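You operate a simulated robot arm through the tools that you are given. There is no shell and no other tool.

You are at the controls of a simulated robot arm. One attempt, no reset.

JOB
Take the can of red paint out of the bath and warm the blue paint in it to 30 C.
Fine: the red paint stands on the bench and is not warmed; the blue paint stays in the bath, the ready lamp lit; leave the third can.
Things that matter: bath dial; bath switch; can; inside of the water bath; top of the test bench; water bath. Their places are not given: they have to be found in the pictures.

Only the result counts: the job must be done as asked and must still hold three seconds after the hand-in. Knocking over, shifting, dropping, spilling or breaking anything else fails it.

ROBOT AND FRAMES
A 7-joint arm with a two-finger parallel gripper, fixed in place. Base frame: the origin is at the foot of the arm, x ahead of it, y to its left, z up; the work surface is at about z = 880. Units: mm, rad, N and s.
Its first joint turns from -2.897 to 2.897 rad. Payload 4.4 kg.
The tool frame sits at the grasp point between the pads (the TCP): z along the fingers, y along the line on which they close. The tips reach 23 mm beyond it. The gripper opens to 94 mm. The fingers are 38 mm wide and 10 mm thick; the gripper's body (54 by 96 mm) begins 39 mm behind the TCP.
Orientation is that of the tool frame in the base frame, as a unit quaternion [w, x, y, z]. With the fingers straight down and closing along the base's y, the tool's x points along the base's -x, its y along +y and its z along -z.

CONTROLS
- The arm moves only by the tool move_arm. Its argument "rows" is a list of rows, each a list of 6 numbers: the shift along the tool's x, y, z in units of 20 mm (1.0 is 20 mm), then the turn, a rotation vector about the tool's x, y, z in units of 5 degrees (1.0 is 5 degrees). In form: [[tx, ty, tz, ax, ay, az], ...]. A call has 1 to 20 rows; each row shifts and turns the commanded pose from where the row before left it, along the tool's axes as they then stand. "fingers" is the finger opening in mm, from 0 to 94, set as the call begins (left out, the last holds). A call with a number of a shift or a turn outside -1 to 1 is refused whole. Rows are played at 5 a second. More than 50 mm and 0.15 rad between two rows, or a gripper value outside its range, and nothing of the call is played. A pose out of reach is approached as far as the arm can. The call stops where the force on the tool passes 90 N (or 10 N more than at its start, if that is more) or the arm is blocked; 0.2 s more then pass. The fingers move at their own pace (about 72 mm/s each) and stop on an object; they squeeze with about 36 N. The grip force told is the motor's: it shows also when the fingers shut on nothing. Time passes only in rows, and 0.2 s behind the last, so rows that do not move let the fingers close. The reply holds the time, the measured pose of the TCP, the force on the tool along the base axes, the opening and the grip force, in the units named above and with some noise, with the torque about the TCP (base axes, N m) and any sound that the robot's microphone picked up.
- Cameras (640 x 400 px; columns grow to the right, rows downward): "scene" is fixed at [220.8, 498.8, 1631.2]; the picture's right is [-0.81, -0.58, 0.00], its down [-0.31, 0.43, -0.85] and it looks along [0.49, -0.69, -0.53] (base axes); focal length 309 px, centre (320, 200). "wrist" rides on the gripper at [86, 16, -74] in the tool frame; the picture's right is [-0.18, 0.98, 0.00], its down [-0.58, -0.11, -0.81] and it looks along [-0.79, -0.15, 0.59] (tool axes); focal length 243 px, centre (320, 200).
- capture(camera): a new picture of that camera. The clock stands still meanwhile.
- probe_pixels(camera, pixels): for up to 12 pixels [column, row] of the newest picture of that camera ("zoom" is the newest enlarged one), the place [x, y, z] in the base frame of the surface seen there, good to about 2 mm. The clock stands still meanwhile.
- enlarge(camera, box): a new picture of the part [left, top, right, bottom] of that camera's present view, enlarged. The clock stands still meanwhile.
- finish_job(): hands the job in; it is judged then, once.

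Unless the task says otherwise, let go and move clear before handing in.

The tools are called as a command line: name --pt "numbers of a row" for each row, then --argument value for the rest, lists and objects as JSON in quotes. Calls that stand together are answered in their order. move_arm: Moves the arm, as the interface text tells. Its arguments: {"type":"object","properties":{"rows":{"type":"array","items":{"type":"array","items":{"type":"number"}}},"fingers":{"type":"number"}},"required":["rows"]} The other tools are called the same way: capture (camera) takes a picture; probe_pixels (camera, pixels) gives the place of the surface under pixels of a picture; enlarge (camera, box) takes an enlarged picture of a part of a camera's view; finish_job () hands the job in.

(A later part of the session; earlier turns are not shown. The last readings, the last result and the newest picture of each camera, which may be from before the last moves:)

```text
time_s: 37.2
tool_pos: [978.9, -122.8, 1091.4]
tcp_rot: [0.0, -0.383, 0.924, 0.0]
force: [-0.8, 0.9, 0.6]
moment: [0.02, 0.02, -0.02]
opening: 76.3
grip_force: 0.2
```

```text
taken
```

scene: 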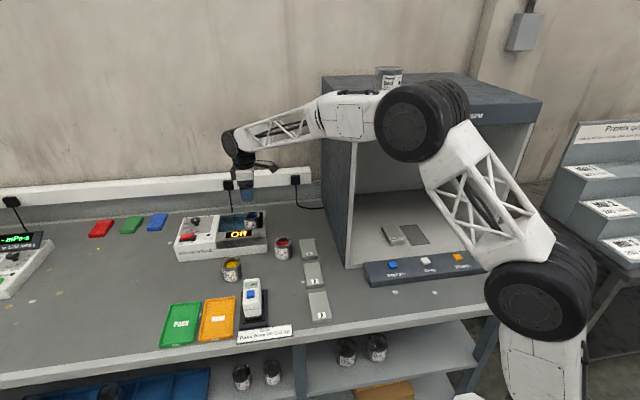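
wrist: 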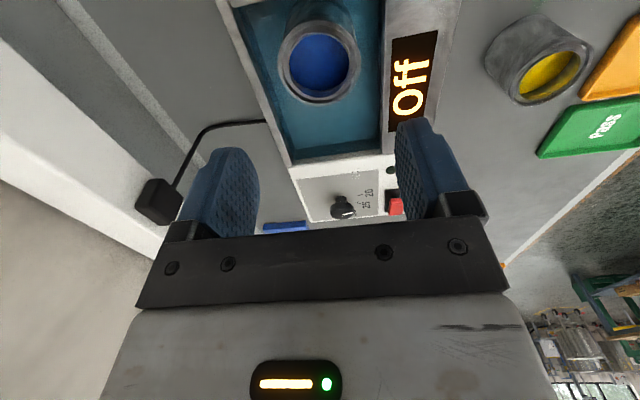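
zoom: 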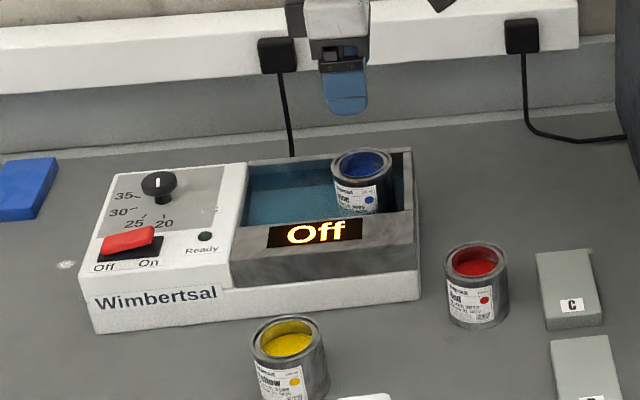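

The blue can stands in the tank at (362,165 in the zoom), the red can on the bench, and yellow is untouched. The knob at r≈1122 is beyond vertical reach, so I'll probe the arm's joint drums to work out how much tilt is needed.

probe_pixels --camera "scene" --pixels '[[410, 123], [530, 297], [229, 142], [235, 142], [243, 160], [240, 150], [415, 120], [525, 295]]'

enlarge --camera "scene" --box '[210, 110, 300, 210]'

enlarge --camera "scene" --box '[172, 210, 220, 250]'

```text
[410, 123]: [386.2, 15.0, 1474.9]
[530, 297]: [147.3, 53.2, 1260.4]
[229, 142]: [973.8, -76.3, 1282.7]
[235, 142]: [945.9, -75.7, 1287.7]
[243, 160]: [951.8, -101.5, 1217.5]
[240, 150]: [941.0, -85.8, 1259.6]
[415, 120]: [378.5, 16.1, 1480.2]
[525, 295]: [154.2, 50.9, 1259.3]
```

```text
4.00 times, centred on (255, 160) of scene
```

zoom: 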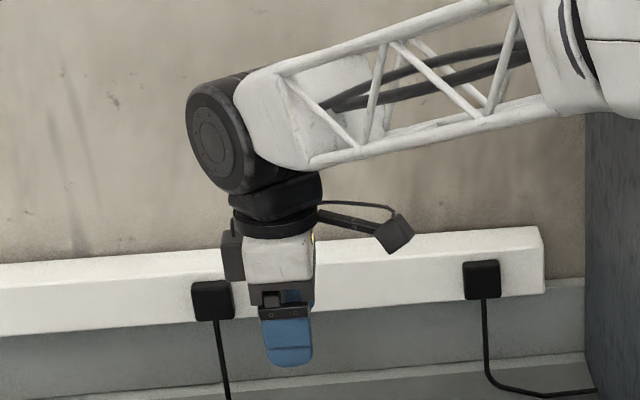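

```text
10.00 times, centred on (196, 230) of scene
```

zoom: 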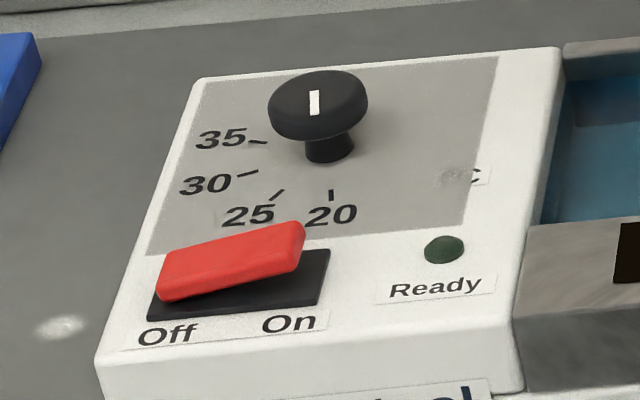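

The pointer is still at 20. Reaching the knob needs about 50° of outward tilt, and the wrist camera hangs on the underside in this yaw, so I'll flip the tool about its axis to put the camera on top. I'll start turning at this safe height.

move_arm --pt "0 0 0 0 0 -1" --pt "0 0 0 0 0 -1" --pt "0 0 0 0 0 -1" --pt "0 0 0 0 0 -1" --pt "0 0 0 0 0 -1" --pt "0 0 0 0 0 -1" --pt "0 0 0 0 0 -1" --pt "0 0 0 0 0 -1" --pt "0 0 0 0 0 -1" --pt "0 0 0 0 0 -1" --pt "0 0 0 0 0 -1" --pt "0 0 0 0 0 -1" --pt "0 0 0 0 0 -1" --pt "0 0 0 0 0 -1" --fingers 46

```text
time_s: 40.2
tool_pos: [980.2, -122.3, 1090.6]
tcp_rot: [-0.001, 0.844, -0.537, 0.0]
force: [0.0, 0.4, 0.4]
moment: [0.01, 0.01, 0.0]
opening: 46.1
grip_force: 0.1
```

The turn is working, with yaw now at 115°. I'll continue to 180°.

move_arm --pt "0 0 0 0 0 -1" --pt "0 0 0 0 0 -1" --pt "0 0 0 0 0 -1" --pt "0 0 0 0 0 -1" --pt "0 0 0 0 0 -1" --pt "0 0 0 0 0 -1" --pt "0 0 0 0 0 -1" --pt "0 0 0 0 0 -1" --pt "0 0 0 0 0 -1" --pt "0 0 0 0 0 -1" --pt "0 0 0 0 0 -1" --pt "0 0 0 0 0 -1" --pt "0 0 0 0 0 -1"

capture --camera "scene"

capture --camera "wrist"

```text
time_s: 43.0
tool_pos: [979.1, -111.7, 1085.1]
tcp_rot: [0.007, 0.993, -0.119, -0.001]
force: [0.5, 0.9, -1.3]
moment: [0.01, -0.01, 0.01]
opening: 46.1
grip_force: 0.0
out of reach, approached as far as the arm can: row 11, 12, 13
```

```text
taken
```

scene: 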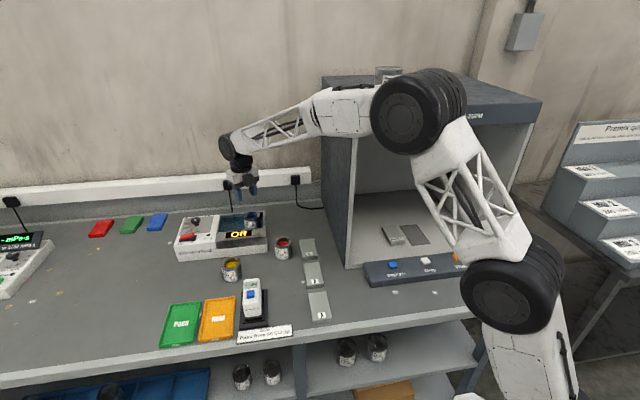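

```text
taken
```

wrist: 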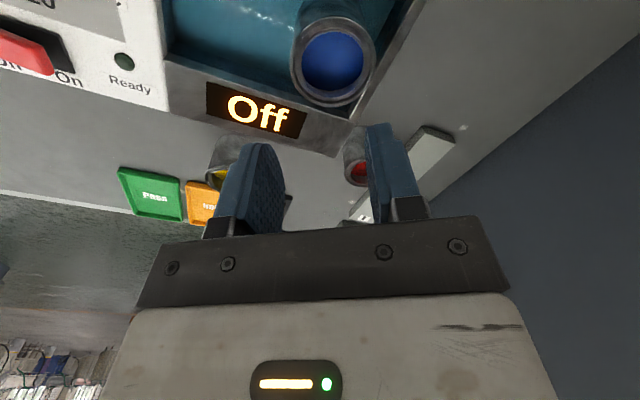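

The wrist limit is at about 166° of yaw, so a full flip isn't possible, but around 160° may be enough. I'll back off to 160°, move to (1000,0), and start tilting outward to test the reach.

move_arm --pt "0 0 0 0 0 1" --pt "0 0 0 0 0 1" --pt "0 0 0 0 0 1" --pt "0 0 0 0 0 1" --pt "-0.157 -0.871 0 0 0 0" --pt "-0.157 -0.871 0 0 0 0" --pt "-0.157 -0.871 0 0 0 0" --pt "-0.157 -0.871 0 0 0 0" --pt "-0.157 -0.871 0 0 0 0" --pt "-0.157 -0.871 0 0 0 0" --pt "-0.157 -0.871 0 0 0 0" --pt "0 0 0 0 1 0" --pt "0 0 0 0 1 0" --pt "0 0 0 0 1 0" --pt "0 0 0 0 1 0" --pt "0 0 0 0 1 0" --pt "0 0 0 0 1 0"

capture --camera "scene"

capture --camera "wrist"

```text
time_s: 46.6
tool_pos: [1028.2, 2.0, 1086.4]
tcp_rot: [0.082, 0.924, -0.279, 0.249]
force: [-0.8, -0.1, 0.8]
moment: [0.0, -0.01, 0.02]
opening: 46.1
grip_force: 0.1
```

```text
taken
```

scene: 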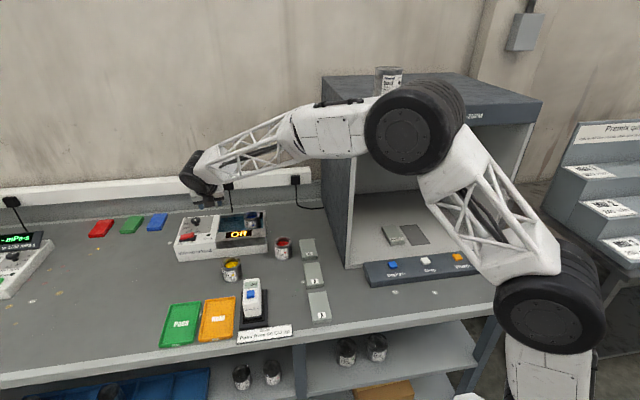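

```text
taken
```

wrist: 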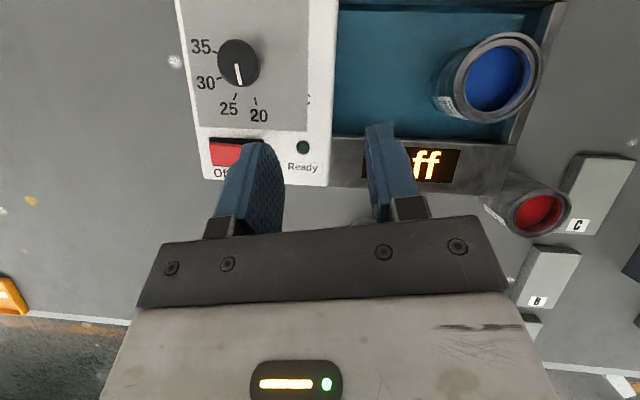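

The arm is at (1028,2,1086) with 30° of tilt heading -35°, and it had reached r≈1028 with the tool vertical, so reach is better than I feared. The wrist view now shows the dial well at (238,65), so I'll enlarge it to measure the pointer.

enlarge --camera "wrist" --box '[170, 10, 330, 190]'

enlarge --camera "wrist" --box '[180, 10, 300, 130]'

probe_pixels --camera "wrist" --pixels '[[238, 66], [240, 82], [238, 42], [218, 62], [260, 62], [254, 98], [236, 94], [217, 77], [213, 52], [303, 147], [228, 150], [250, 140]]'

```text
2.22 times, centred on (250, 100) of wrist
```

zoom: 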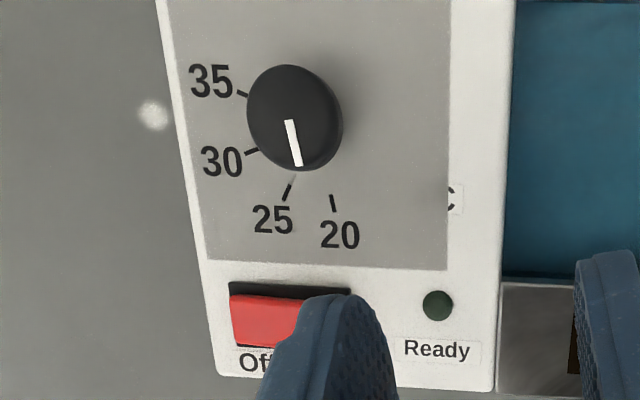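

```text
3.33 times, centred on (240, 70) of wrist
```

zoom: 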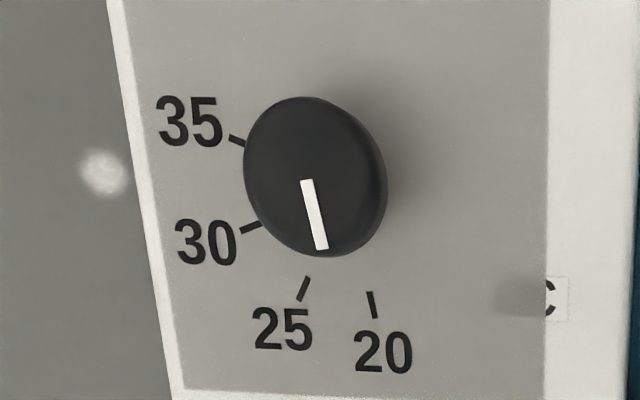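

```text
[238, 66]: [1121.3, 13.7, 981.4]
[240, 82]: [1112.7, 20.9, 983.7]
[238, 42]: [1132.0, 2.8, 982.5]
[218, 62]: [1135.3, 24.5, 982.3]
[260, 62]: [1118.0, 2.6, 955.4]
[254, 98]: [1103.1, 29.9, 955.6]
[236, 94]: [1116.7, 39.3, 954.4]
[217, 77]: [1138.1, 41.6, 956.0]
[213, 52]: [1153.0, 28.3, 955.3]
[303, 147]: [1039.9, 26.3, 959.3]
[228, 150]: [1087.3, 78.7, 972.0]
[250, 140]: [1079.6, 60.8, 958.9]
```

The pointer is parallel to the 20 tick, so the dial reads 20, with its pivot at about (1123.5,13.5). From the ticks, 30 lies about 82° clockwise. I'll raise the tilt to 50°, turn the heading to about -17° and hover above the knob.

move_arm --pt "0 0 0 0.45 0 -0.78" --pt "0 0 0 0.45 0 -0.78" --pt "0 0 0 0.45 0 -0.78" --pt "0 0 0 0.45 0 -0.78" --pt "0 0 0 0 1 0" --pt "0 0 0 0 1 0" --pt "0 0 0 0 1 0" --pt "0 0 0 0 1 0" --pt "0 0 0 0 0 0"

```text
time_s: 48.6
tool_pos: [1027.9, 1.5, 1087.1]
tcp_rot: [0.064, 0.898, -0.121, 0.419]
force: [0.0, -0.3, 0.1]
moment: [0.01, 0.01, -0.01]
opening: 46.1
grip_force: 0.1
```

The orientation is now 50° tilt with heading -16.4°, no limits hit. I'll move to hover about 40 mm above the knob.

move_arm --pt "0.0875 -0.324 0.829 0 0 0" --pt "0.0875 -0.324 0.829 0 0 0" --pt "0.0875 -0.324 0.829 0 0 0" --pt "0.0875 -0.324 0.829 0 0 0" --pt "0.0875 -0.324 0.829 0 0 0" --pt "0.0875 -0.324 0.829 0 0 0" --pt "0 0 0 0 0 0"

capture --camera "wrist"

enlarge --camera "scene" --box '[150, 160, 250, 250]'

```text
time_s: 50.2
tool_pos: [1118.4, 14.1, 1030.4]
tcp_rot: [0.065, 0.898, -0.121, 0.419]
force: [0.2, -0.1, -0.2]
moment: [0.0, -0.02, 0.04]
opening: 46.1
grip_force: 0.0
```

```text
taken
```

wrist: 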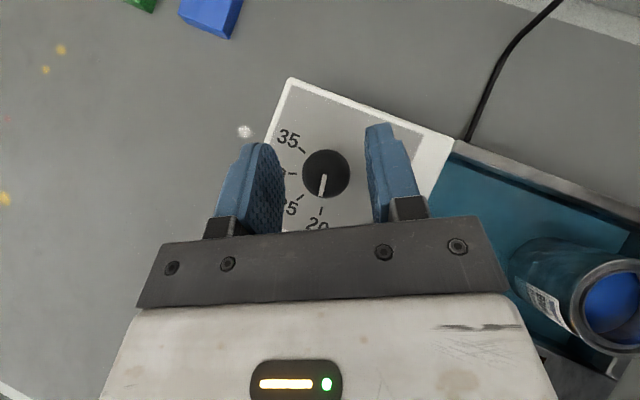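

```text
4.44 times, centred on (200, 205) of scene
```

zoom: 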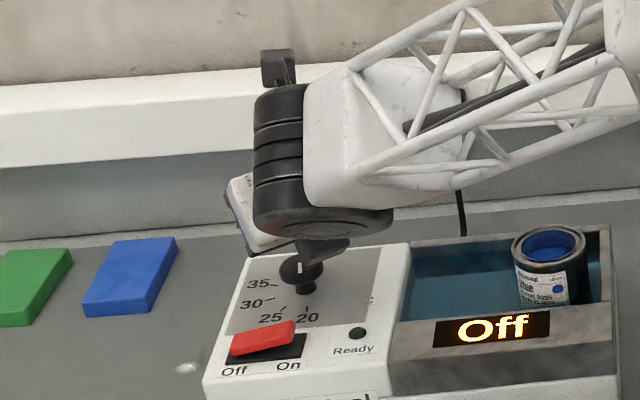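

The gripper sits centred over the knob (knob at (326,173), pads at columns 283 and 367). I'll descend vertically to z≈989, with the finger corners about 5 mm above the panel.

move_arm --pt "-0.4 -0.007 0.334 0 0 0" --pt "-0.4 -0.007 0.334 0 0 0" --pt "-0.4 -0.007 0.334 0 0 0" --pt "-0.38 -0.007 0.317 0 0 0" --pt "0 0 0 0 0 0"

capture --camera "wrist"

enlarge --camera "scene" --box '[160, 190, 240, 250]'

```text
time_s: 51.4
tool_pos: [1118.9, 15.3, 988.5]
tcp_rot: [0.065, 0.897, -0.121, 0.419]
force: [-0.8, 0.7, 0.3]
moment: [0.04, 0.01, -0.01]
opening: 45.8
grip_force: 0.2
```

```text
taken
```

wrist: 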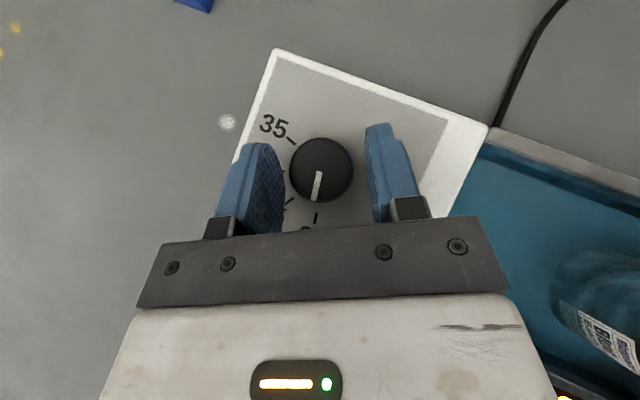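

```text
6.67 times, centred on (200, 220) of scene
```

zoom: 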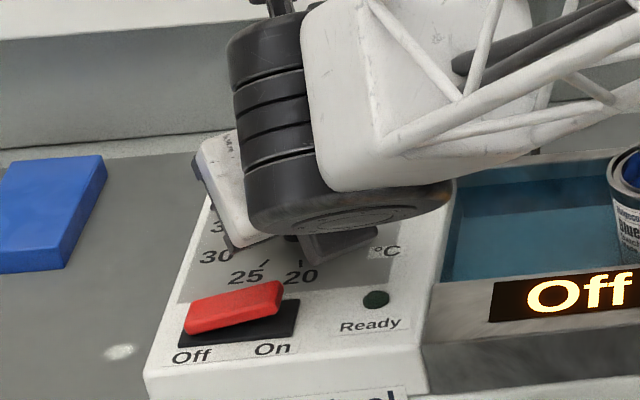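

The knob cap is between the pads with no contact force. I'll close the fingers on it.

move_arm --pt "0 0 0 0 0 0" --pt "0 0 0 0 0 0" --pt "0 0 0 0 0 0" --pt "0 0 0 0 0 0" --fingers 20

capture --camera "wrist"

```text
time_s: 52.4
tool_pos: [1118.2, 15.4, 988.7]
tcp_rot: [0.065, 0.897, -0.12, 0.42]
force: [9.0, 9.0, -1.8]
moment: [0.15, -0.13, 0.07]
opening: 33.4
grip_force: 45.2
```

```text
taken
```

wrist: 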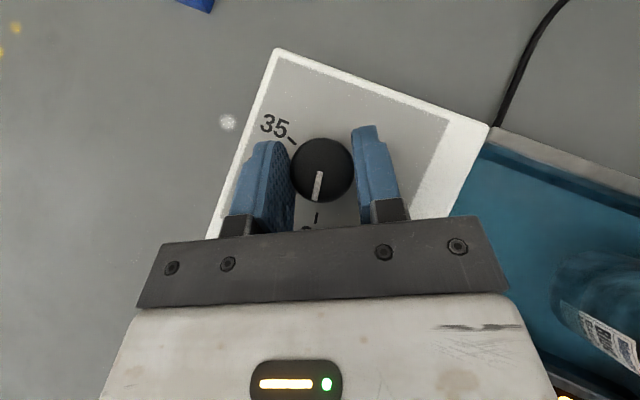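

The pads hold the knob at 33.4 mm with a small side load. I'll turn it -12° about the vertical as a first test.

move_arm --pt "0 -0.05 0 0 0 0" --pt "0 -0.0175 0 -0.614 -0.011 0.514" --pt "0 -0.0175 0 -0.614 -0.011 0.514" --pt "0 -0.0175 0 -0.614 -0.011 0.514" --pt "0 0 0 0 0 0"

capture --camera "wrist"

```text
time_s: 53.6
tool_pos: [1119.3, 16.7, 990.9]
tcp_rot: [0.109, 0.88, -0.216, 0.41]
force: [-29.6, -6.1, 9.7]
moment: [-0.27, 0.41, -0.13]
opening: 33.5
grip_force: 44.9
```

```text
taken
```

wrist: 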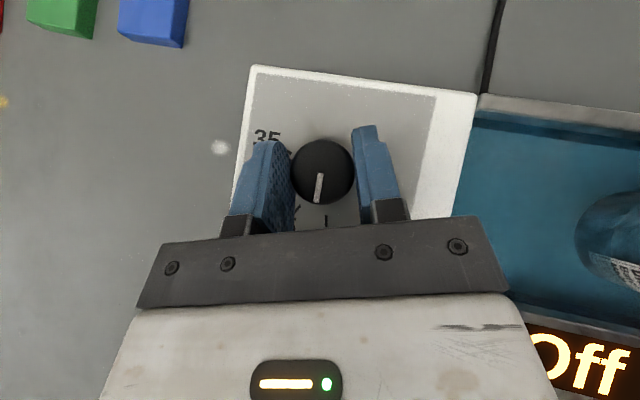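

The knob turned with the gripper: the pointer stayed fixed in view at (319,185) while the panel rotated. The side force rose to about 30 N, though, so I'll open to relieve it and check the bath hasn't moved.

move_arm --pt "0 0 0 0 0 0" --pt "0 0 0 0 0 0" --pt "0 0 0 0 0 0" --fingers 46

capture --camera "wrist"

enlarge --camera "wrist" --box '[220, 50, 420, 240]'

capture --camera "scene"

enlarge --camera "scene" --box '[160, 195, 320, 295]'

```text
time_s: 54.4
tool_pos: [1120.4, 17.3, 988.2]
tcp_rot: [0.108, 0.88, -0.215, 0.41]
force: [-0.1, -0.6, -0.1]
moment: [0.0, 0.0, 0.05]
opening: 46.1
grip_force: 0.1
```

```text
taken
```

wrist: 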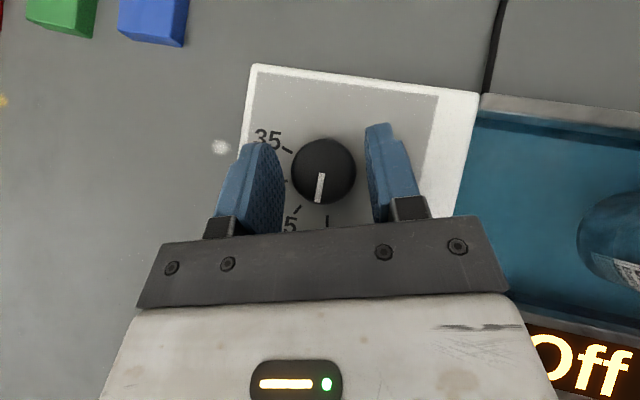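

```text
2.11 times, centred on (320, 145) of wrist
```

zoom: 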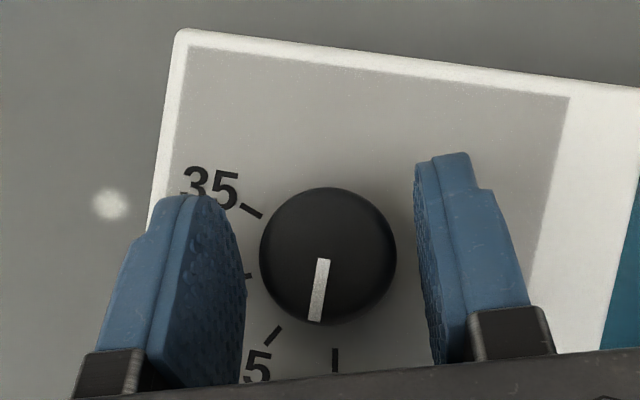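

```text
taken
```

scene: 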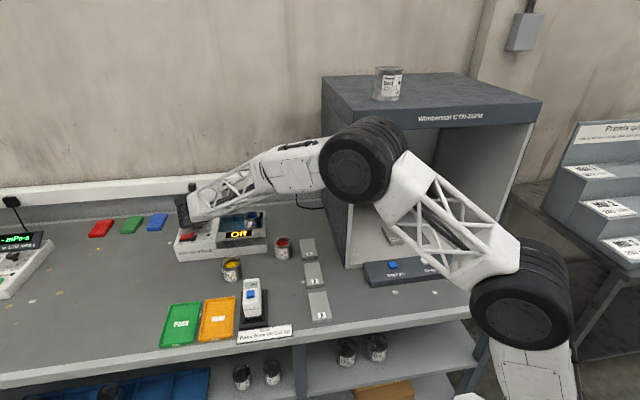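

```text
4.00 times, centred on (240, 245) of scene
```

zoom: 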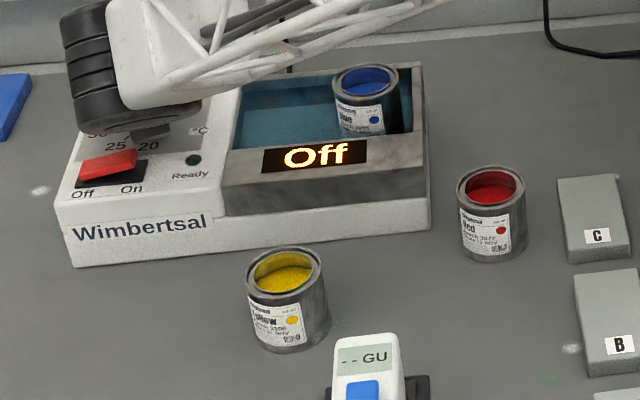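

The bath has not moved and the force is zero when open. The pointer now sits about 12° past 20 towards 25. I'll probe the cap's edges to refine the pivot before the next stroke.

probe_pixels --camera "wrist" --pixels '[[323.8, 171.5], [294, 171.5], [353.5, 171.5], [323.8, 143], [323.8, 200], [303, 150], [344, 150], [303, 193], [344, 193]]'

```text
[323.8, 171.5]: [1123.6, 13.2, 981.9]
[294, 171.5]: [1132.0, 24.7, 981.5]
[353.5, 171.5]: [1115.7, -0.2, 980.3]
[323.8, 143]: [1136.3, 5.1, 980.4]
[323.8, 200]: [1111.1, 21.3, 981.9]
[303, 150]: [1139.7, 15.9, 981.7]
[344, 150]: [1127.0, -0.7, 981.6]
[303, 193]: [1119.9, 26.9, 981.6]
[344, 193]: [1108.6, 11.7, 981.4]
```

The refined pivot is (1123.8,13.1). With the fingers open around the cap I'll swing the gripper back +20° about the knob axis to get a longer next stroke.

move_arm --pt "0 0.019 0 0.614 0.011 -0.514" --pt "0 0.019 0 0.614 0.011 -0.514" --pt "0 0.019 0 0.614 0.011 -0.514" --pt "0 0.019 0 0.614 0.011 -0.514" --pt "0 0.019 0 0.614 0.011 -0.514" --pt "0 0 0 0 0 0"

capture --camera "wrist"

```text
time_s: 55.8
tool_pos: [1119.4, 15.0, 988.8]
tcp_rot: [0.034, 0.904, -0.057, 0.422]
force: [0.5, -0.1, 0.3]
moment: [0.0, -0.03, 0.02]
opening: 46.2
grip_force: 0.0
```

```text
taken
```

wrist: 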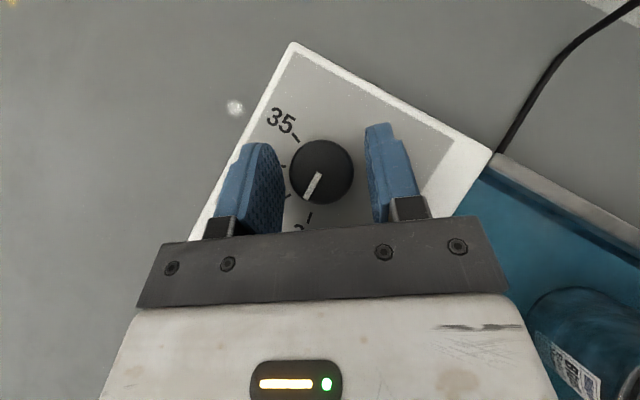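

The heading is now -8° with no limits hit. I'll close on the knob again and check the side force.

move_arm --pt "0 0 0 0 0 0" --pt "0 0 0 0 0 0" --pt "0 0 0 0 0 0" --fingers 20

```text
time_s: 56.6
tool_pos: [1119.4, 15.9, 988.6]
tcp_rot: [0.035, 0.904, -0.058, 0.422]
force: [3.0, 5.1, -1.3]
moment: [0.08, -0.05, 0.03]
opening: 33.5
grip_force: 44.9
```

The side load is only about 6 N. I'll turn -12°.

move_arm --pt "0 -0.03 0 -0.614 -0.011 0.514" --pt "0 -0.019 0 -0.614 -0.011 0.514" --pt "0 -0.019 0 -0.614 -0.011 0.514" --pt "0 0 0 0 0 0"

```text
time_s: 57.6
tool_pos: [1119.1, 16.2, 989.5]
tcp_rot: [0.079, 0.892, -0.152, 0.417]
force: [-4.5, 3.2, 6.1]
moment: [-0.08, 0.0, 0.0]
opening: 33.6
grip_force: 44.9
```

The forces stay low, around 8 N. I'll continue another -16°.

move_arm --pt "0 -0.019 0 -0.614 -0.011 0.514" --pt "0 -0.019 0 -0.614 -0.011 0.514" --pt "0 -0.019 0 -0.614 -0.011 0.514" --pt "0 -0.019 0 -0.614 -0.011 0.514" --pt "0 0 0 0 0 0"

capture --camera "wrist"

```text
time_s: 58.8
tool_pos: [1119.7, 18.5, 987.4]
tcp_rot: [0.136, 0.862, -0.276, 0.403]
force: [-12.0, -17.3, 22.1]
moment: [-0.23, 0.11, -0.16]
opening: 33.5
grip_force: 45.2
```

```text
taken
```

wrist: 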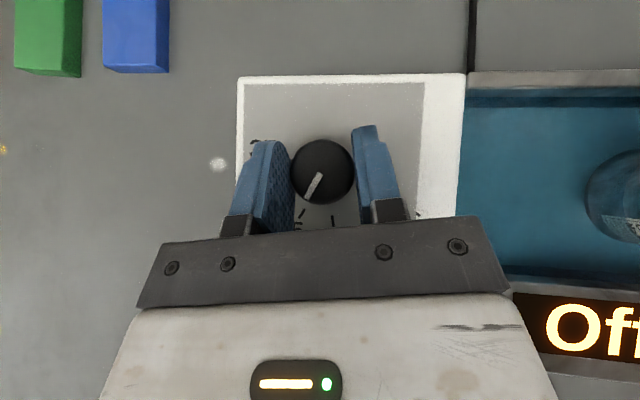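

The pointer now aims at about 25 after a total of about -40.5°. I'll open and swing back +28° for the next stroke.

move_arm --pt "0 0 0 0 0 0" --pt "0 0 0 0 0 0" --pt "0 0.019 0 0.614 0.011 -0.514" --pt "0 0.019 0 0.614 0.011 -0.514" --pt "0 0.019 0 0.614 0.011 -0.514" --pt "0 0.019 0 0.614 0.011 -0.514" --pt "0 0.019 0 0.614 0.011 -0.514" --pt "0 0.019 0 0.614 0.011 -0.514" --pt "0 0.019 0 0.614 0.011 -0.514" --pt "0 0 0 0 0 0" --fingers 46

capture --camera "wrist"

enlarge --camera "wrist" --box '[220, 50, 420, 240]'

```text
time_s: 61.0
tool_pos: [1117.4, 15.4, 988.9]
tcp_rot: [0.035, 0.904, -0.058, 0.423]
force: [0.3, 0.3, 0.7]
moment: [0.02, 0.03, 0.01]
opening: 46.0
grip_force: 0.0
```

```text
taken
```

wrist: 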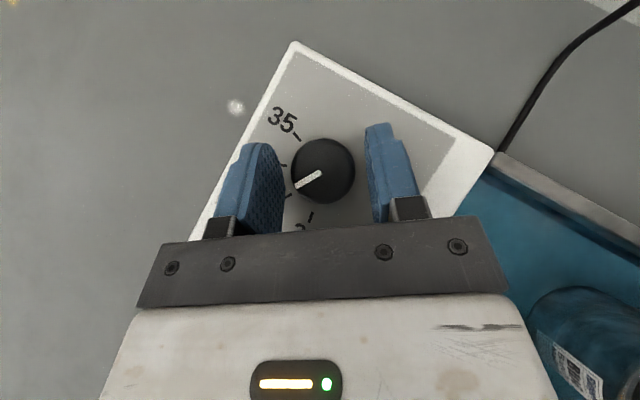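

```text
2.11 times, centred on (320, 145) of wrist
```

zoom: 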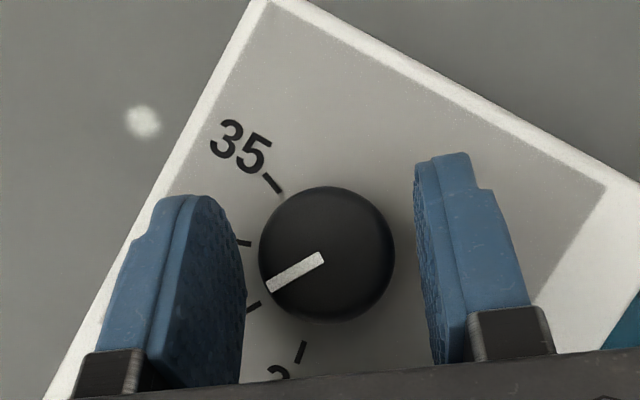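

The pointer lines up with the 25 tick at (254,306 in the zoom). I'll grip again and turn -28°.

move_arm --pt "0 0 0 0 0 0" --pt "0 0 0 0 0 0" --pt "0 0 0 0 0 0" --fingers 20

move_arm --pt "0 -0.025 0 -0.614 -0.011 0.514" --pt "0 -0.019 0 -0.614 -0.011 0.514" --pt "0 -0.019 0 -0.614 -0.011 0.514" --pt "0 -0.019 0 -0.614 -0.011 0.514" --pt "0 -0.019 0 -0.614 -0.011 0.514" --pt "0 0 0 0 0 0"

```text
time_s: 61.8
tool_pos: [1119.3, 15.3, 988.3]
tcp_rot: [0.035, 0.904, -0.058, 0.422]
force: [-2.4, -9.4, 1.6]
moment: [-0.18, -0.02, -0.06]
opening: 33.4
grip_force: 45.2
```

```text
time_s: 63.2
tool_pos: [1118.8, 17.2, 988.4]
tcp_rot: [0.108, 0.879, -0.215, 0.411]
force: [9.4, -7.1, -3.2]
moment: [-0.07, -0.25, -0.03]
opening: 33.4
grip_force: 45.3
```

The forces are low at about 12 N. I'll continue another -8°, then regrip for the rest.

move_arm --pt "0 -0.019 0 -0.614 -0.011 0.514" --pt "0 -0.019 0 -0.614 -0.011 0.514" --pt "0 0 0 0 0 0"

move_arm --pt "0 0 0 0 0 0" --pt "0 0 0 0 0 0" --pt "0 0.019 0 0.614 0.011 -0.514" --pt "0 0.019 0 0.614 0.011 -0.514" --pt "0 0.019 0 0.614 0.011 -0.514" --pt "0 0.019 0 0.614 0.011 -0.514" --pt "0 0.019 0 0.614 0.011 -0.514" --pt "0 0 0 0 0 0" --fingers 46

capture --camera "wrist"

enlarge --camera "wrist" --box '[220, 50, 420, 240]'

```text
time_s: 64.0
tool_pos: [1119.7, 16.8, 988.5]
tcp_rot: [0.136, 0.863, -0.276, 0.402]
force: [8.2, -15.7, -1.8]
moment: [-0.52, -0.21, -0.09]
opening: 33.7
grip_force: 45.1
```

```text
time_s: 65.8
tool_pos: [1118.7, 17.2, 989.6]
tcp_rot: [0.066, 0.897, -0.121, 0.42]
force: [-0.2, -0.9, 0.1]
moment: [0.0, -0.01, -0.02]
opening: 45.8
grip_force: 0.0
```

```text
taken
```

wrist: 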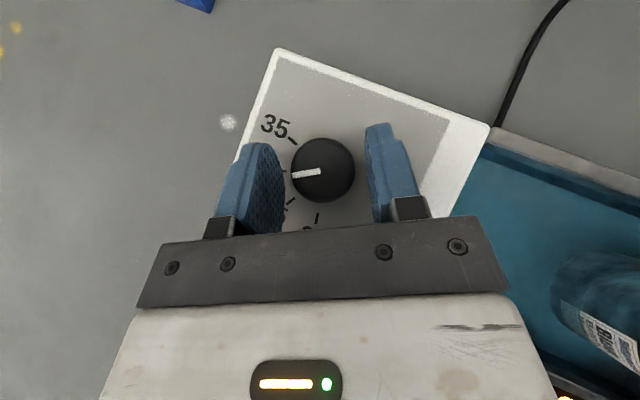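

```text
2.11 times, centred on (320, 145) of wrist
```

zoom: 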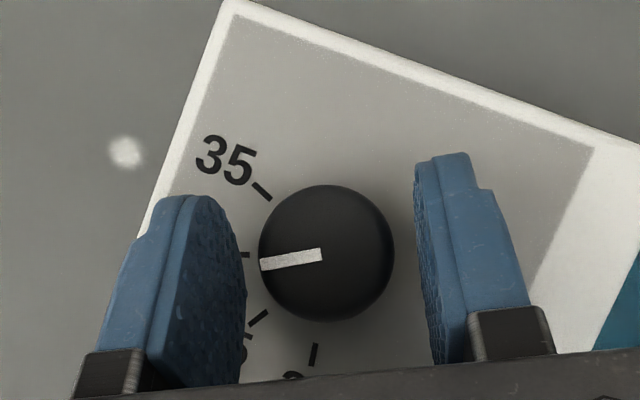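

The pointer is now at about 28.3, with the 30 tick at (245,256 in the zoom). I'll grip once more and turn the remaining -13.8°.

move_arm --pt "0 0 0 0 0 0" --pt "0 0 0 0 0 0" --pt "0 0 0 0 0 0" --fingers 20

move_arm --pt "0 -0.019 0 -0.614 -0.011 0.514" --pt "0 -0.019 0 -0.614 -0.011 0.514" --pt "0 -0.019 0 -0.614 -0.011 0.514" --pt "0 -0.009 0 -0.276 -0.005 0.231" --pt "0 0 0 0 0 0"

move_arm --pt "0 0 0 0 0 0" --pt "0 0 0 0 0 0" --pt "0 0 0 0 0 0" --fingers 46

capture --camera "wrist"

enlarge --camera "wrist" --box '[220, 50, 420, 240]'

```text
time_s: 66.6
tool_pos: [1117.9, 17.1, 988.5]
tcp_rot: [0.065, 0.897, -0.122, 0.419]
force: [-3.8, -8.5, 0.5]
moment: [-0.19, 0.05, -0.08]
opening: 33.6
grip_force: 45.2
```

```text
time_s: 67.8
tool_pos: [1118.8, 18.6, 989.1]
tcp_rot: [0.114, 0.876, -0.227, 0.409]
force: [-2.8, -12.8, -0.7]
moment: [-0.22, 0.03, -0.07]
opening: 33.9
grip_force: 45.2
```

```text
time_s: 68.6
tool_pos: [1120.0, 17.2, 989.8]
tcp_rot: [0.114, 0.877, -0.228, 0.408]
force: [0.3, -0.2, -0.4]
moment: [0.01, -0.03, 0.04]
opening: 46.1
grip_force: 0.0
```

```text
taken
```

wrist: 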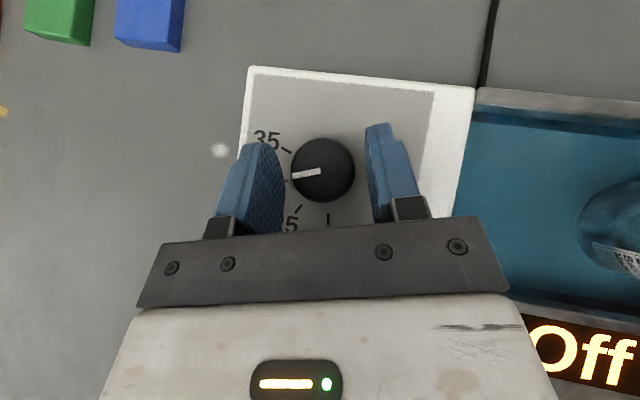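

```text
2.11 times, centred on (320, 145) of wrist
```

zoom: 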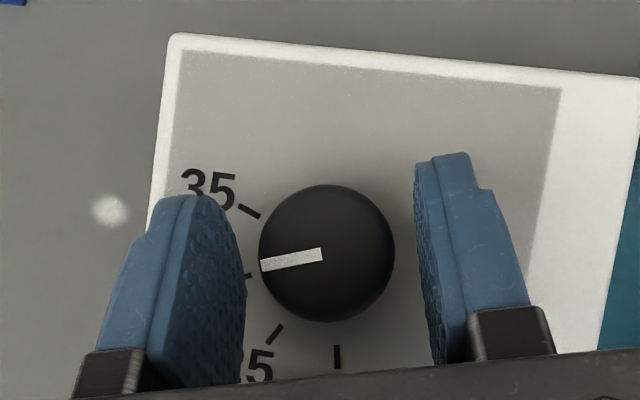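

The pointer now sits close to the 30 tick, but the left finger hides part of it. I'll lift straight up and look at the whole dial.

move_arm --pt "0.4 0.007 -0.334 0 0 0" --pt "0.4 0.007 -0.334 0 0 0" --pt "0.4 0.007 -0.334 0 0 0" --pt "0.4 0.007 -0.334 0 0 0" --pt "0.5 0.007 -0.418 0 0 0" --pt "0.5 0.007 -0.418 0 0 0" --pt "0 -0.5 0 0 0 0" --pt "0 -1 0 0 0 0" --pt "0 0 0 0 0 0"

capture --camera "wrist"

enlarge --camera "wrist" --box '[260, 80, 380, 240]'

enlarge --camera "scene" --box '[172, 210, 220, 250]'

```text
time_s: 70.6
tool_pos: [1134.6, 43.2, 1055.8]
tcp_rot: [0.113, 0.877, -0.228, 0.408]
force: [0.3, -0.2, -0.4]
moment: [-0.01, 0.01, 0.01]
opening: 46.3
grip_force: 0.1
```

```text
taken
```

wrist: 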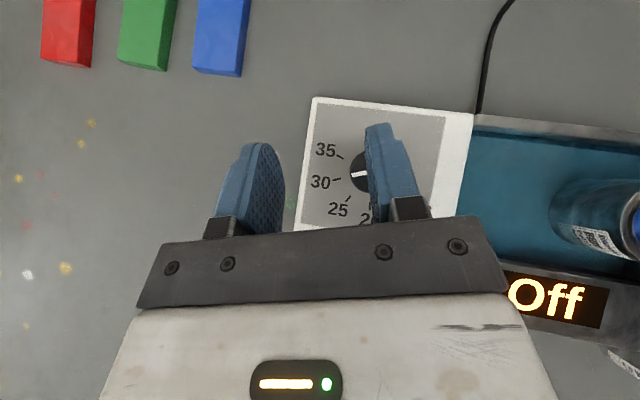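

```text
2.50 times, centred on (320, 160) of wrist
```

zoom: 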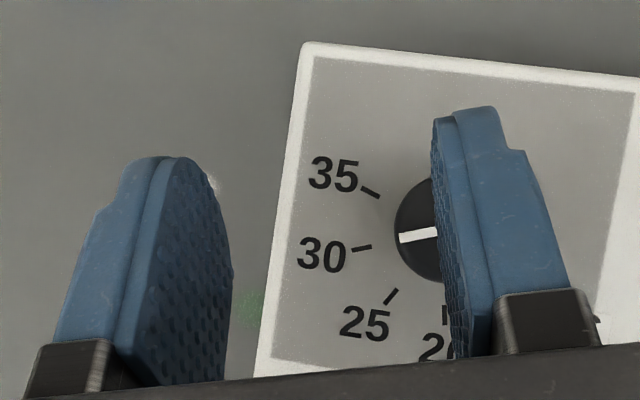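

```text
10.00 times, centred on (196, 230) of scene
```

zoom: 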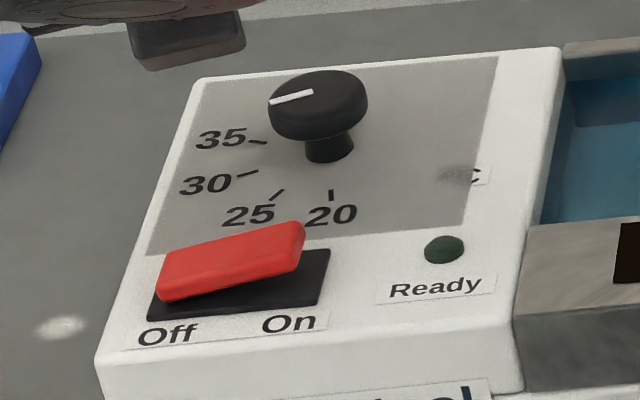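

The pointer is parallel to the 30 tick within a few degrees in both views, and I estimate 30±0.4. The dial looks set, so next I'll close the fingers and hover above the On end of the rocker at about (1066,68).

move_arm --pt "-0.764 0.117 -0.352 0 0 0" --pt "-0.764 0.117 -0.352 0 0 0" --pt "-0.764 0.117 -0.352 0 0 0" --pt "-0.764 0.117 -0.352 0 0 0" --pt "-0.764 0.117 -0.352 0 0 0" --pt "0 0 0 0 0 0" --fingers 0

capture --camera "wrist"

enlarge --camera "wrist" --box '[220, 40, 420, 230]'

enlarge --camera "scene" --box '[160, 195, 240, 255]'

```text
time_s: 72.0
tool_pos: [1063.7, 71.6, 1021.2]
tcp_rot: [0.114, 0.876, -0.228, 0.408]
force: [0.8, 0.2, 0.3]
moment: [0.02, 0.0, 0.0]
opening: 0.0
grip_force: 36.4
```

```text
taken
```

wrist: 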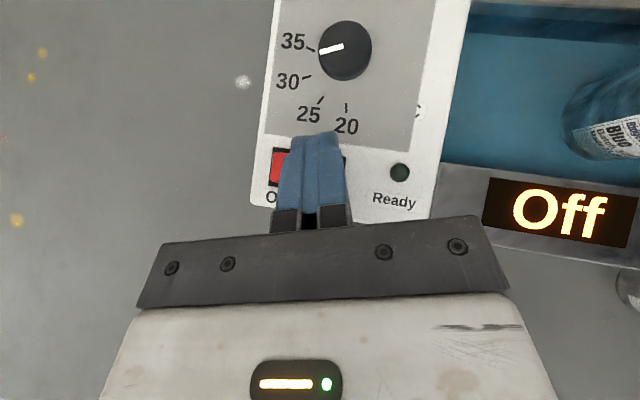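

```text
2.11 times, centred on (320, 135) of wrist
```

zoom: 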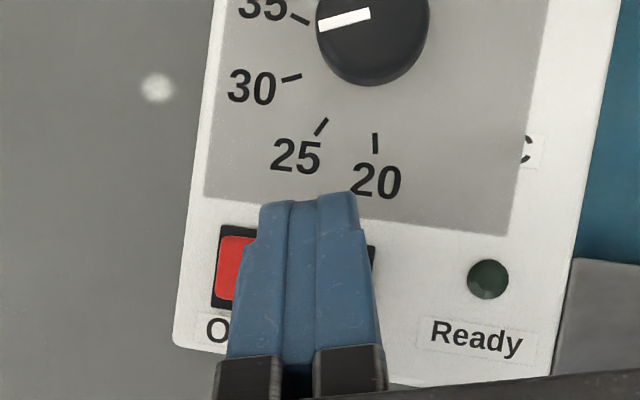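

```text
6.67 times, centred on (200, 225) of scene
```

zoom: 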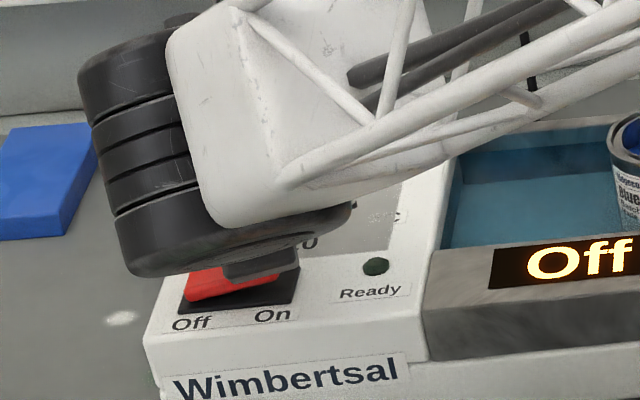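

The tips hover over the On side, and the pointer is parallel to the 30 tick here as well (slopes 14° and 17°). I'll lower vertically in steps, watching for contact and a click.

move_arm --pt "-0.288 -0.005 0.241 0 0 0" --pt "-0.288 -0.005 0.241 0 0 0" --pt "0 0 0 0 0 0"

move_arm --pt "-0.115 -0.002 0.096 0 0 0" --pt "0 0 0 0 0 0"

move_arm --pt "-0.115 -0.002 0.096 0 0 0" --pt "0 0 0 0 0 0"

```text
time_s: 72.8
tool_pos: [1063.2, 71.3, 1005.3]
tcp_rot: [0.113, 0.877, -0.228, 0.408]
force: [0.5, -0.4, 0.2]
moment: [-0.01, -0.04, -0.02]
opening: 0.2
grip_force: 36.0
```

```text
time_s: 73.4
tool_pos: [1062.8, 70.6, 1001.5]
tcp_rot: [0.114, 0.877, -0.228, 0.408]
force: [0.3, 0.0, 1.0]
moment: [-0.01, 0.0, 0.0]
opening: 0.0
grip_force: 35.7
```

```text
time_s: 74.0
tool_pos: [1062.0, 70.5, 999.2]
tcp_rot: [0.114, 0.877, -0.228, 0.408]
force: [-0.4, 0.1, -0.4]
moment: [-0.01, 0.0, -0.01]
opening: 0.0
grip_force: 36.2
```

No contact yet at z≈999. I'll continue in 3 mm steps.

move_arm --pt "-0.115 -0.002 0.096 0 0 0" --pt "0 0 0 0 0 0"

move_arm --pt "-0.115 -0.002 0.096 0 0 0" --pt "0 0 0 0 0 0"

move_arm --pt "-0.115 -0.002 0.096 0 0 0" --pt "0 0 0 0 0 0"

```text
time_s: 74.6
tool_pos: [1061.5, 71.0, 997.9]
tcp_rot: [0.114, 0.876, -0.228, 0.409]
force: [-6.4, 3.7, 14.9]
moment: [0.18, -0.05, 0.05]
opening: 0.0
grip_force: 36.1
```

```text
time_s: 75.2
tool_pos: [1062.8, 71.1, 997.4]
tcp_rot: [0.114, 0.876, -0.229, 0.41]
force: [-30.0, -3.2, 49.3]
moment: [0.13, 0.33, 0.12]
opening: 0.0
grip_force: 36.8
```

```text
time_s: 75.8
tool_pos: [1062.1, 69.7, 998.4]
tcp_rot: [0.113, 0.875, -0.229, 0.412]
force: [-6.2, -10.5, 82.9]
moment: [0.12, -0.67, -0.07]
opening: 0.0
grip_force: 36.1
```

The force climbed to about 83 N with no further travel. I'll look before pressing any more.

capture --camera "wrist"

enlarge --camera "scene" --box '[172, 215, 252, 265]'

capture --camera "scene"

```text
taken
```

wrist: 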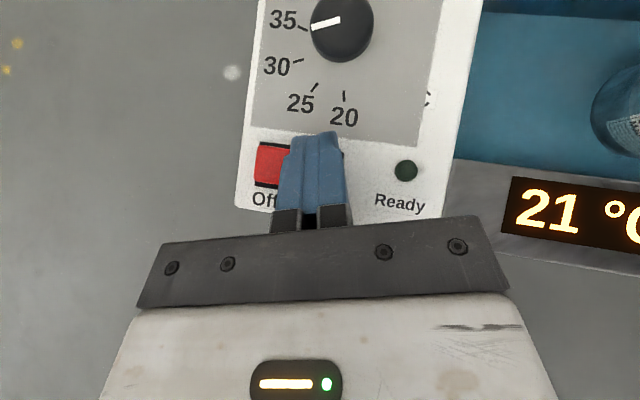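

```text
8.00 times, centred on (212, 240) of scene
```

zoom: 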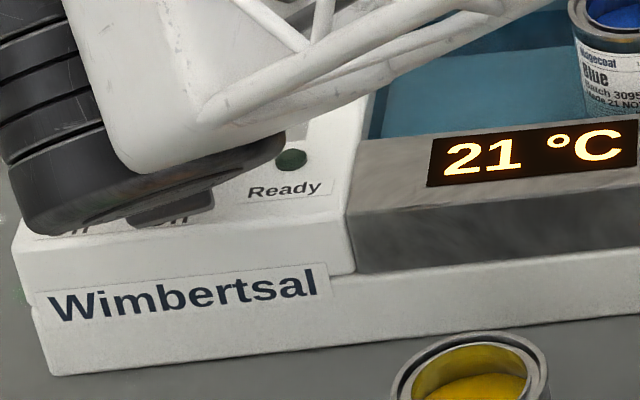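

```text
taken
```

scene: 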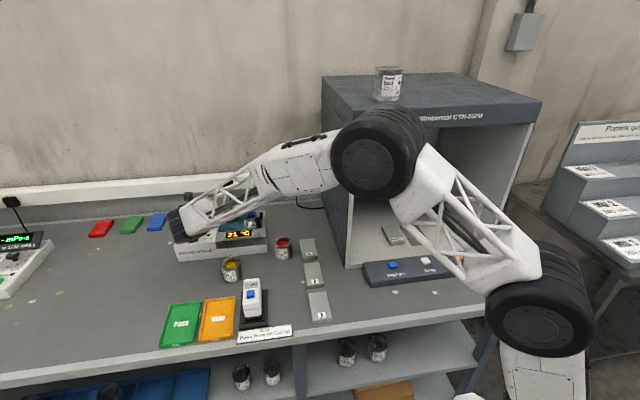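

The display now reads 21 °C, so the bath is switched on. I'll raise straight off the switch.

move_arm --pt "0.23 0.004 -0.192 0 0 0" --pt "0.384 0.006 -0.321 0 0 0" --pt "0.384 0.006 -0.321 0 0 0" --pt "0.5 0.007 -0.418 0 0 0" --pt "0.6 0.008 -0.5 0 0 0" --pt "0.6 0.008 -0.5 0 0 0" --pt "0 0 0 0 0 0"

capture --camera "wrist"

capture --camera "scene"

enlarge --camera "scene" --box '[160, 195, 320, 295]'

```text
time_s: 77.4
tool_pos: [1062.4, 71.1, 1060.2]
tcp_rot: [0.114, 0.877, -0.229, 0.408]
force: [0.1, 0.7, 0.1]
moment: [-0.01, 0.0, -0.01]
opening: 0.0
grip_force: 36.5
```

```text
taken
```

wrist: 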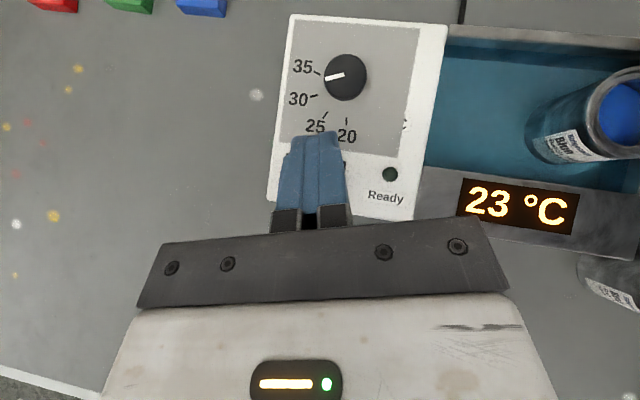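

```text
taken
```

scene: 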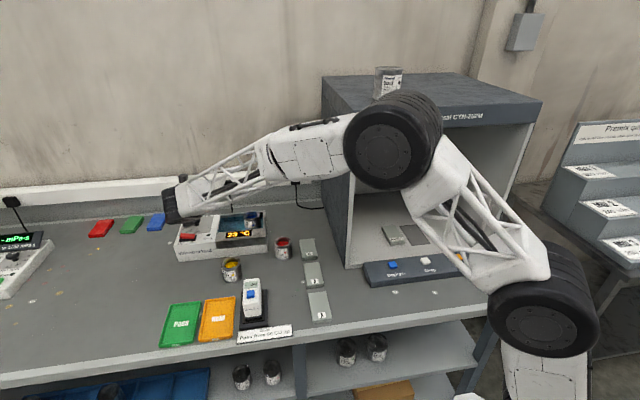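

```text
4.00 times, centred on (240, 245) of scene
```

zoom: 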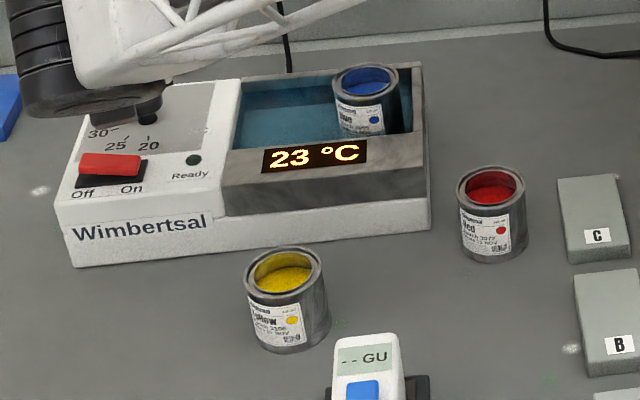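

The bath is heating (23 °C) and the rocker is now down on the On side. I'll zoom on the dial to confirm the setting while it warms.

enlarge --camera "wrist" --box '[285, 40, 385, 140]'

```text
4.00 times, centred on (335, 90) of wrist
```

zoom: 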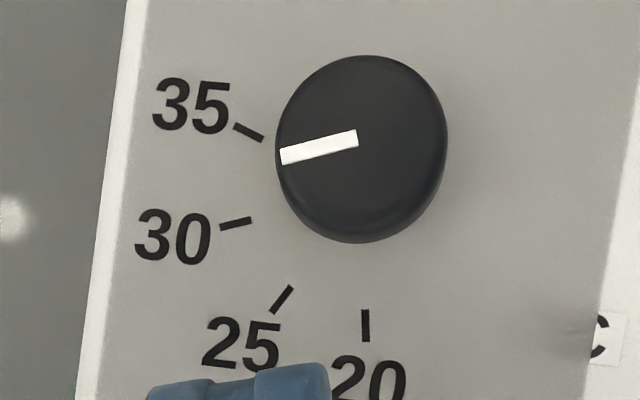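

The pointer is parallel to the 30 tick within about 2°, which means a setting of roughly 30.2 °C or closer. I'll rise a bit further clear of the bath and let time pass.

move_arm --pt "0.6 0.008 -0.5 0 0 0" --pt "0.6 0.008 -0.5 0 0 0" --pt "0.6 0.008 -0.5 0 0 0" --pt "0 0 0 0 0 0" --pt "0 0 0 0 0 0" --pt "0 0 0 0 0 0" --pt "0 0 0 0 0 0" --pt "0 0 0 0 0 0" --pt "0 0 0 0 0 0" --pt "0 0 0 0 0 0" --pt "0 0 0 0 0 0" --pt "0 0 0 0 0 0" --pt "0 0 0 0 0 0" --pt "0 0 0 0 0 0" --pt "0 0 0 0 0 0" --pt "0 0 0 0 0 0" --pt "0 0 0 0 0 0" --pt "0 0 0 0 0 0" --pt "0 0 0 0 0 0" --pt "0 0 0 0 0 0" --fingers 46

enlarge --camera "scene" --box '[160, 195, 320, 295]'

move_arm --pt "0 0 0 0 0 0" --pt "0 0 0 0 0 0" --pt "0 0 0 0 0 0" --pt "0 0 0 0 0 0" --pt "0 0 0 0 0 0" --pt "0 0 0 0 0 0" --pt "0 0 0 0 0 0" --pt "0 0 0 0 0 0" --pt "0 0 0 0 0 0" --pt "0 0 0 0 0 0" --pt "0 0 0 0 0 0" --pt "0 0 0 0 0 0" --pt "0 0 0 0 0 0" --pt "0 0 0 0 0 0" --pt "0 0 0 0 0 0" --pt "0 0 0 0 0 0" --pt "0 0 0 0 0 0" --pt "0 0 0 0 0 0" --pt "0 0 0 0 0 0" --pt "0 0 0 0 0 0"

enlarge --camera "scene" --box '[160, 195, 320, 295]'

```text
time_s: 81.6
tool_pos: [1062.6, 69.5, 1106.5]
tcp_rot: [0.115, 0.876, -0.229, 0.409]
force: [0.9, -0.8, 0.1]
moment: [-0.01, 0.01, 0.0]
opening: 46.0
grip_force: 0.1
```

```text
4.00 times, centred on (240, 245) of scene
```

zoom: 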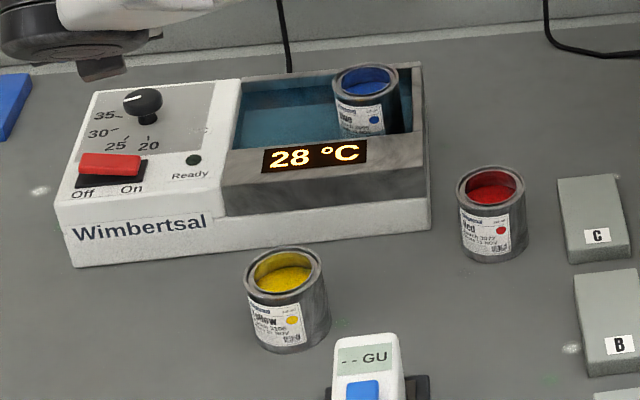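

```text
time_s: 85.8
tool_pos: [1061.3, 69.7, 1105.5]
tcp_rot: [0.114, 0.876, -0.228, 0.408]
force: [0.0, 0.3, -0.5]
moment: [0.03, 0.02, 0.01]
opening: 46.0
grip_force: 0.1
```

```text
4.00 times, centred on (240, 245) of scene
```

zoom: 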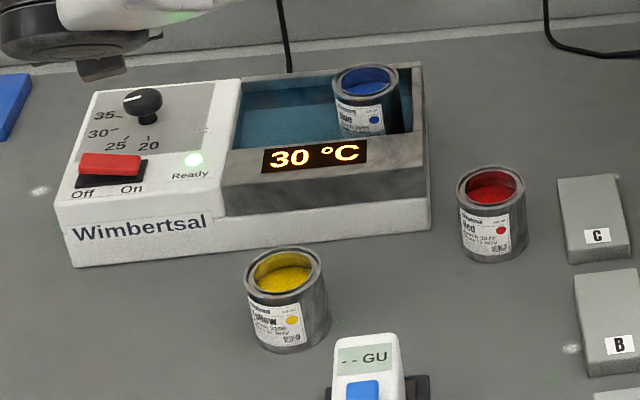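

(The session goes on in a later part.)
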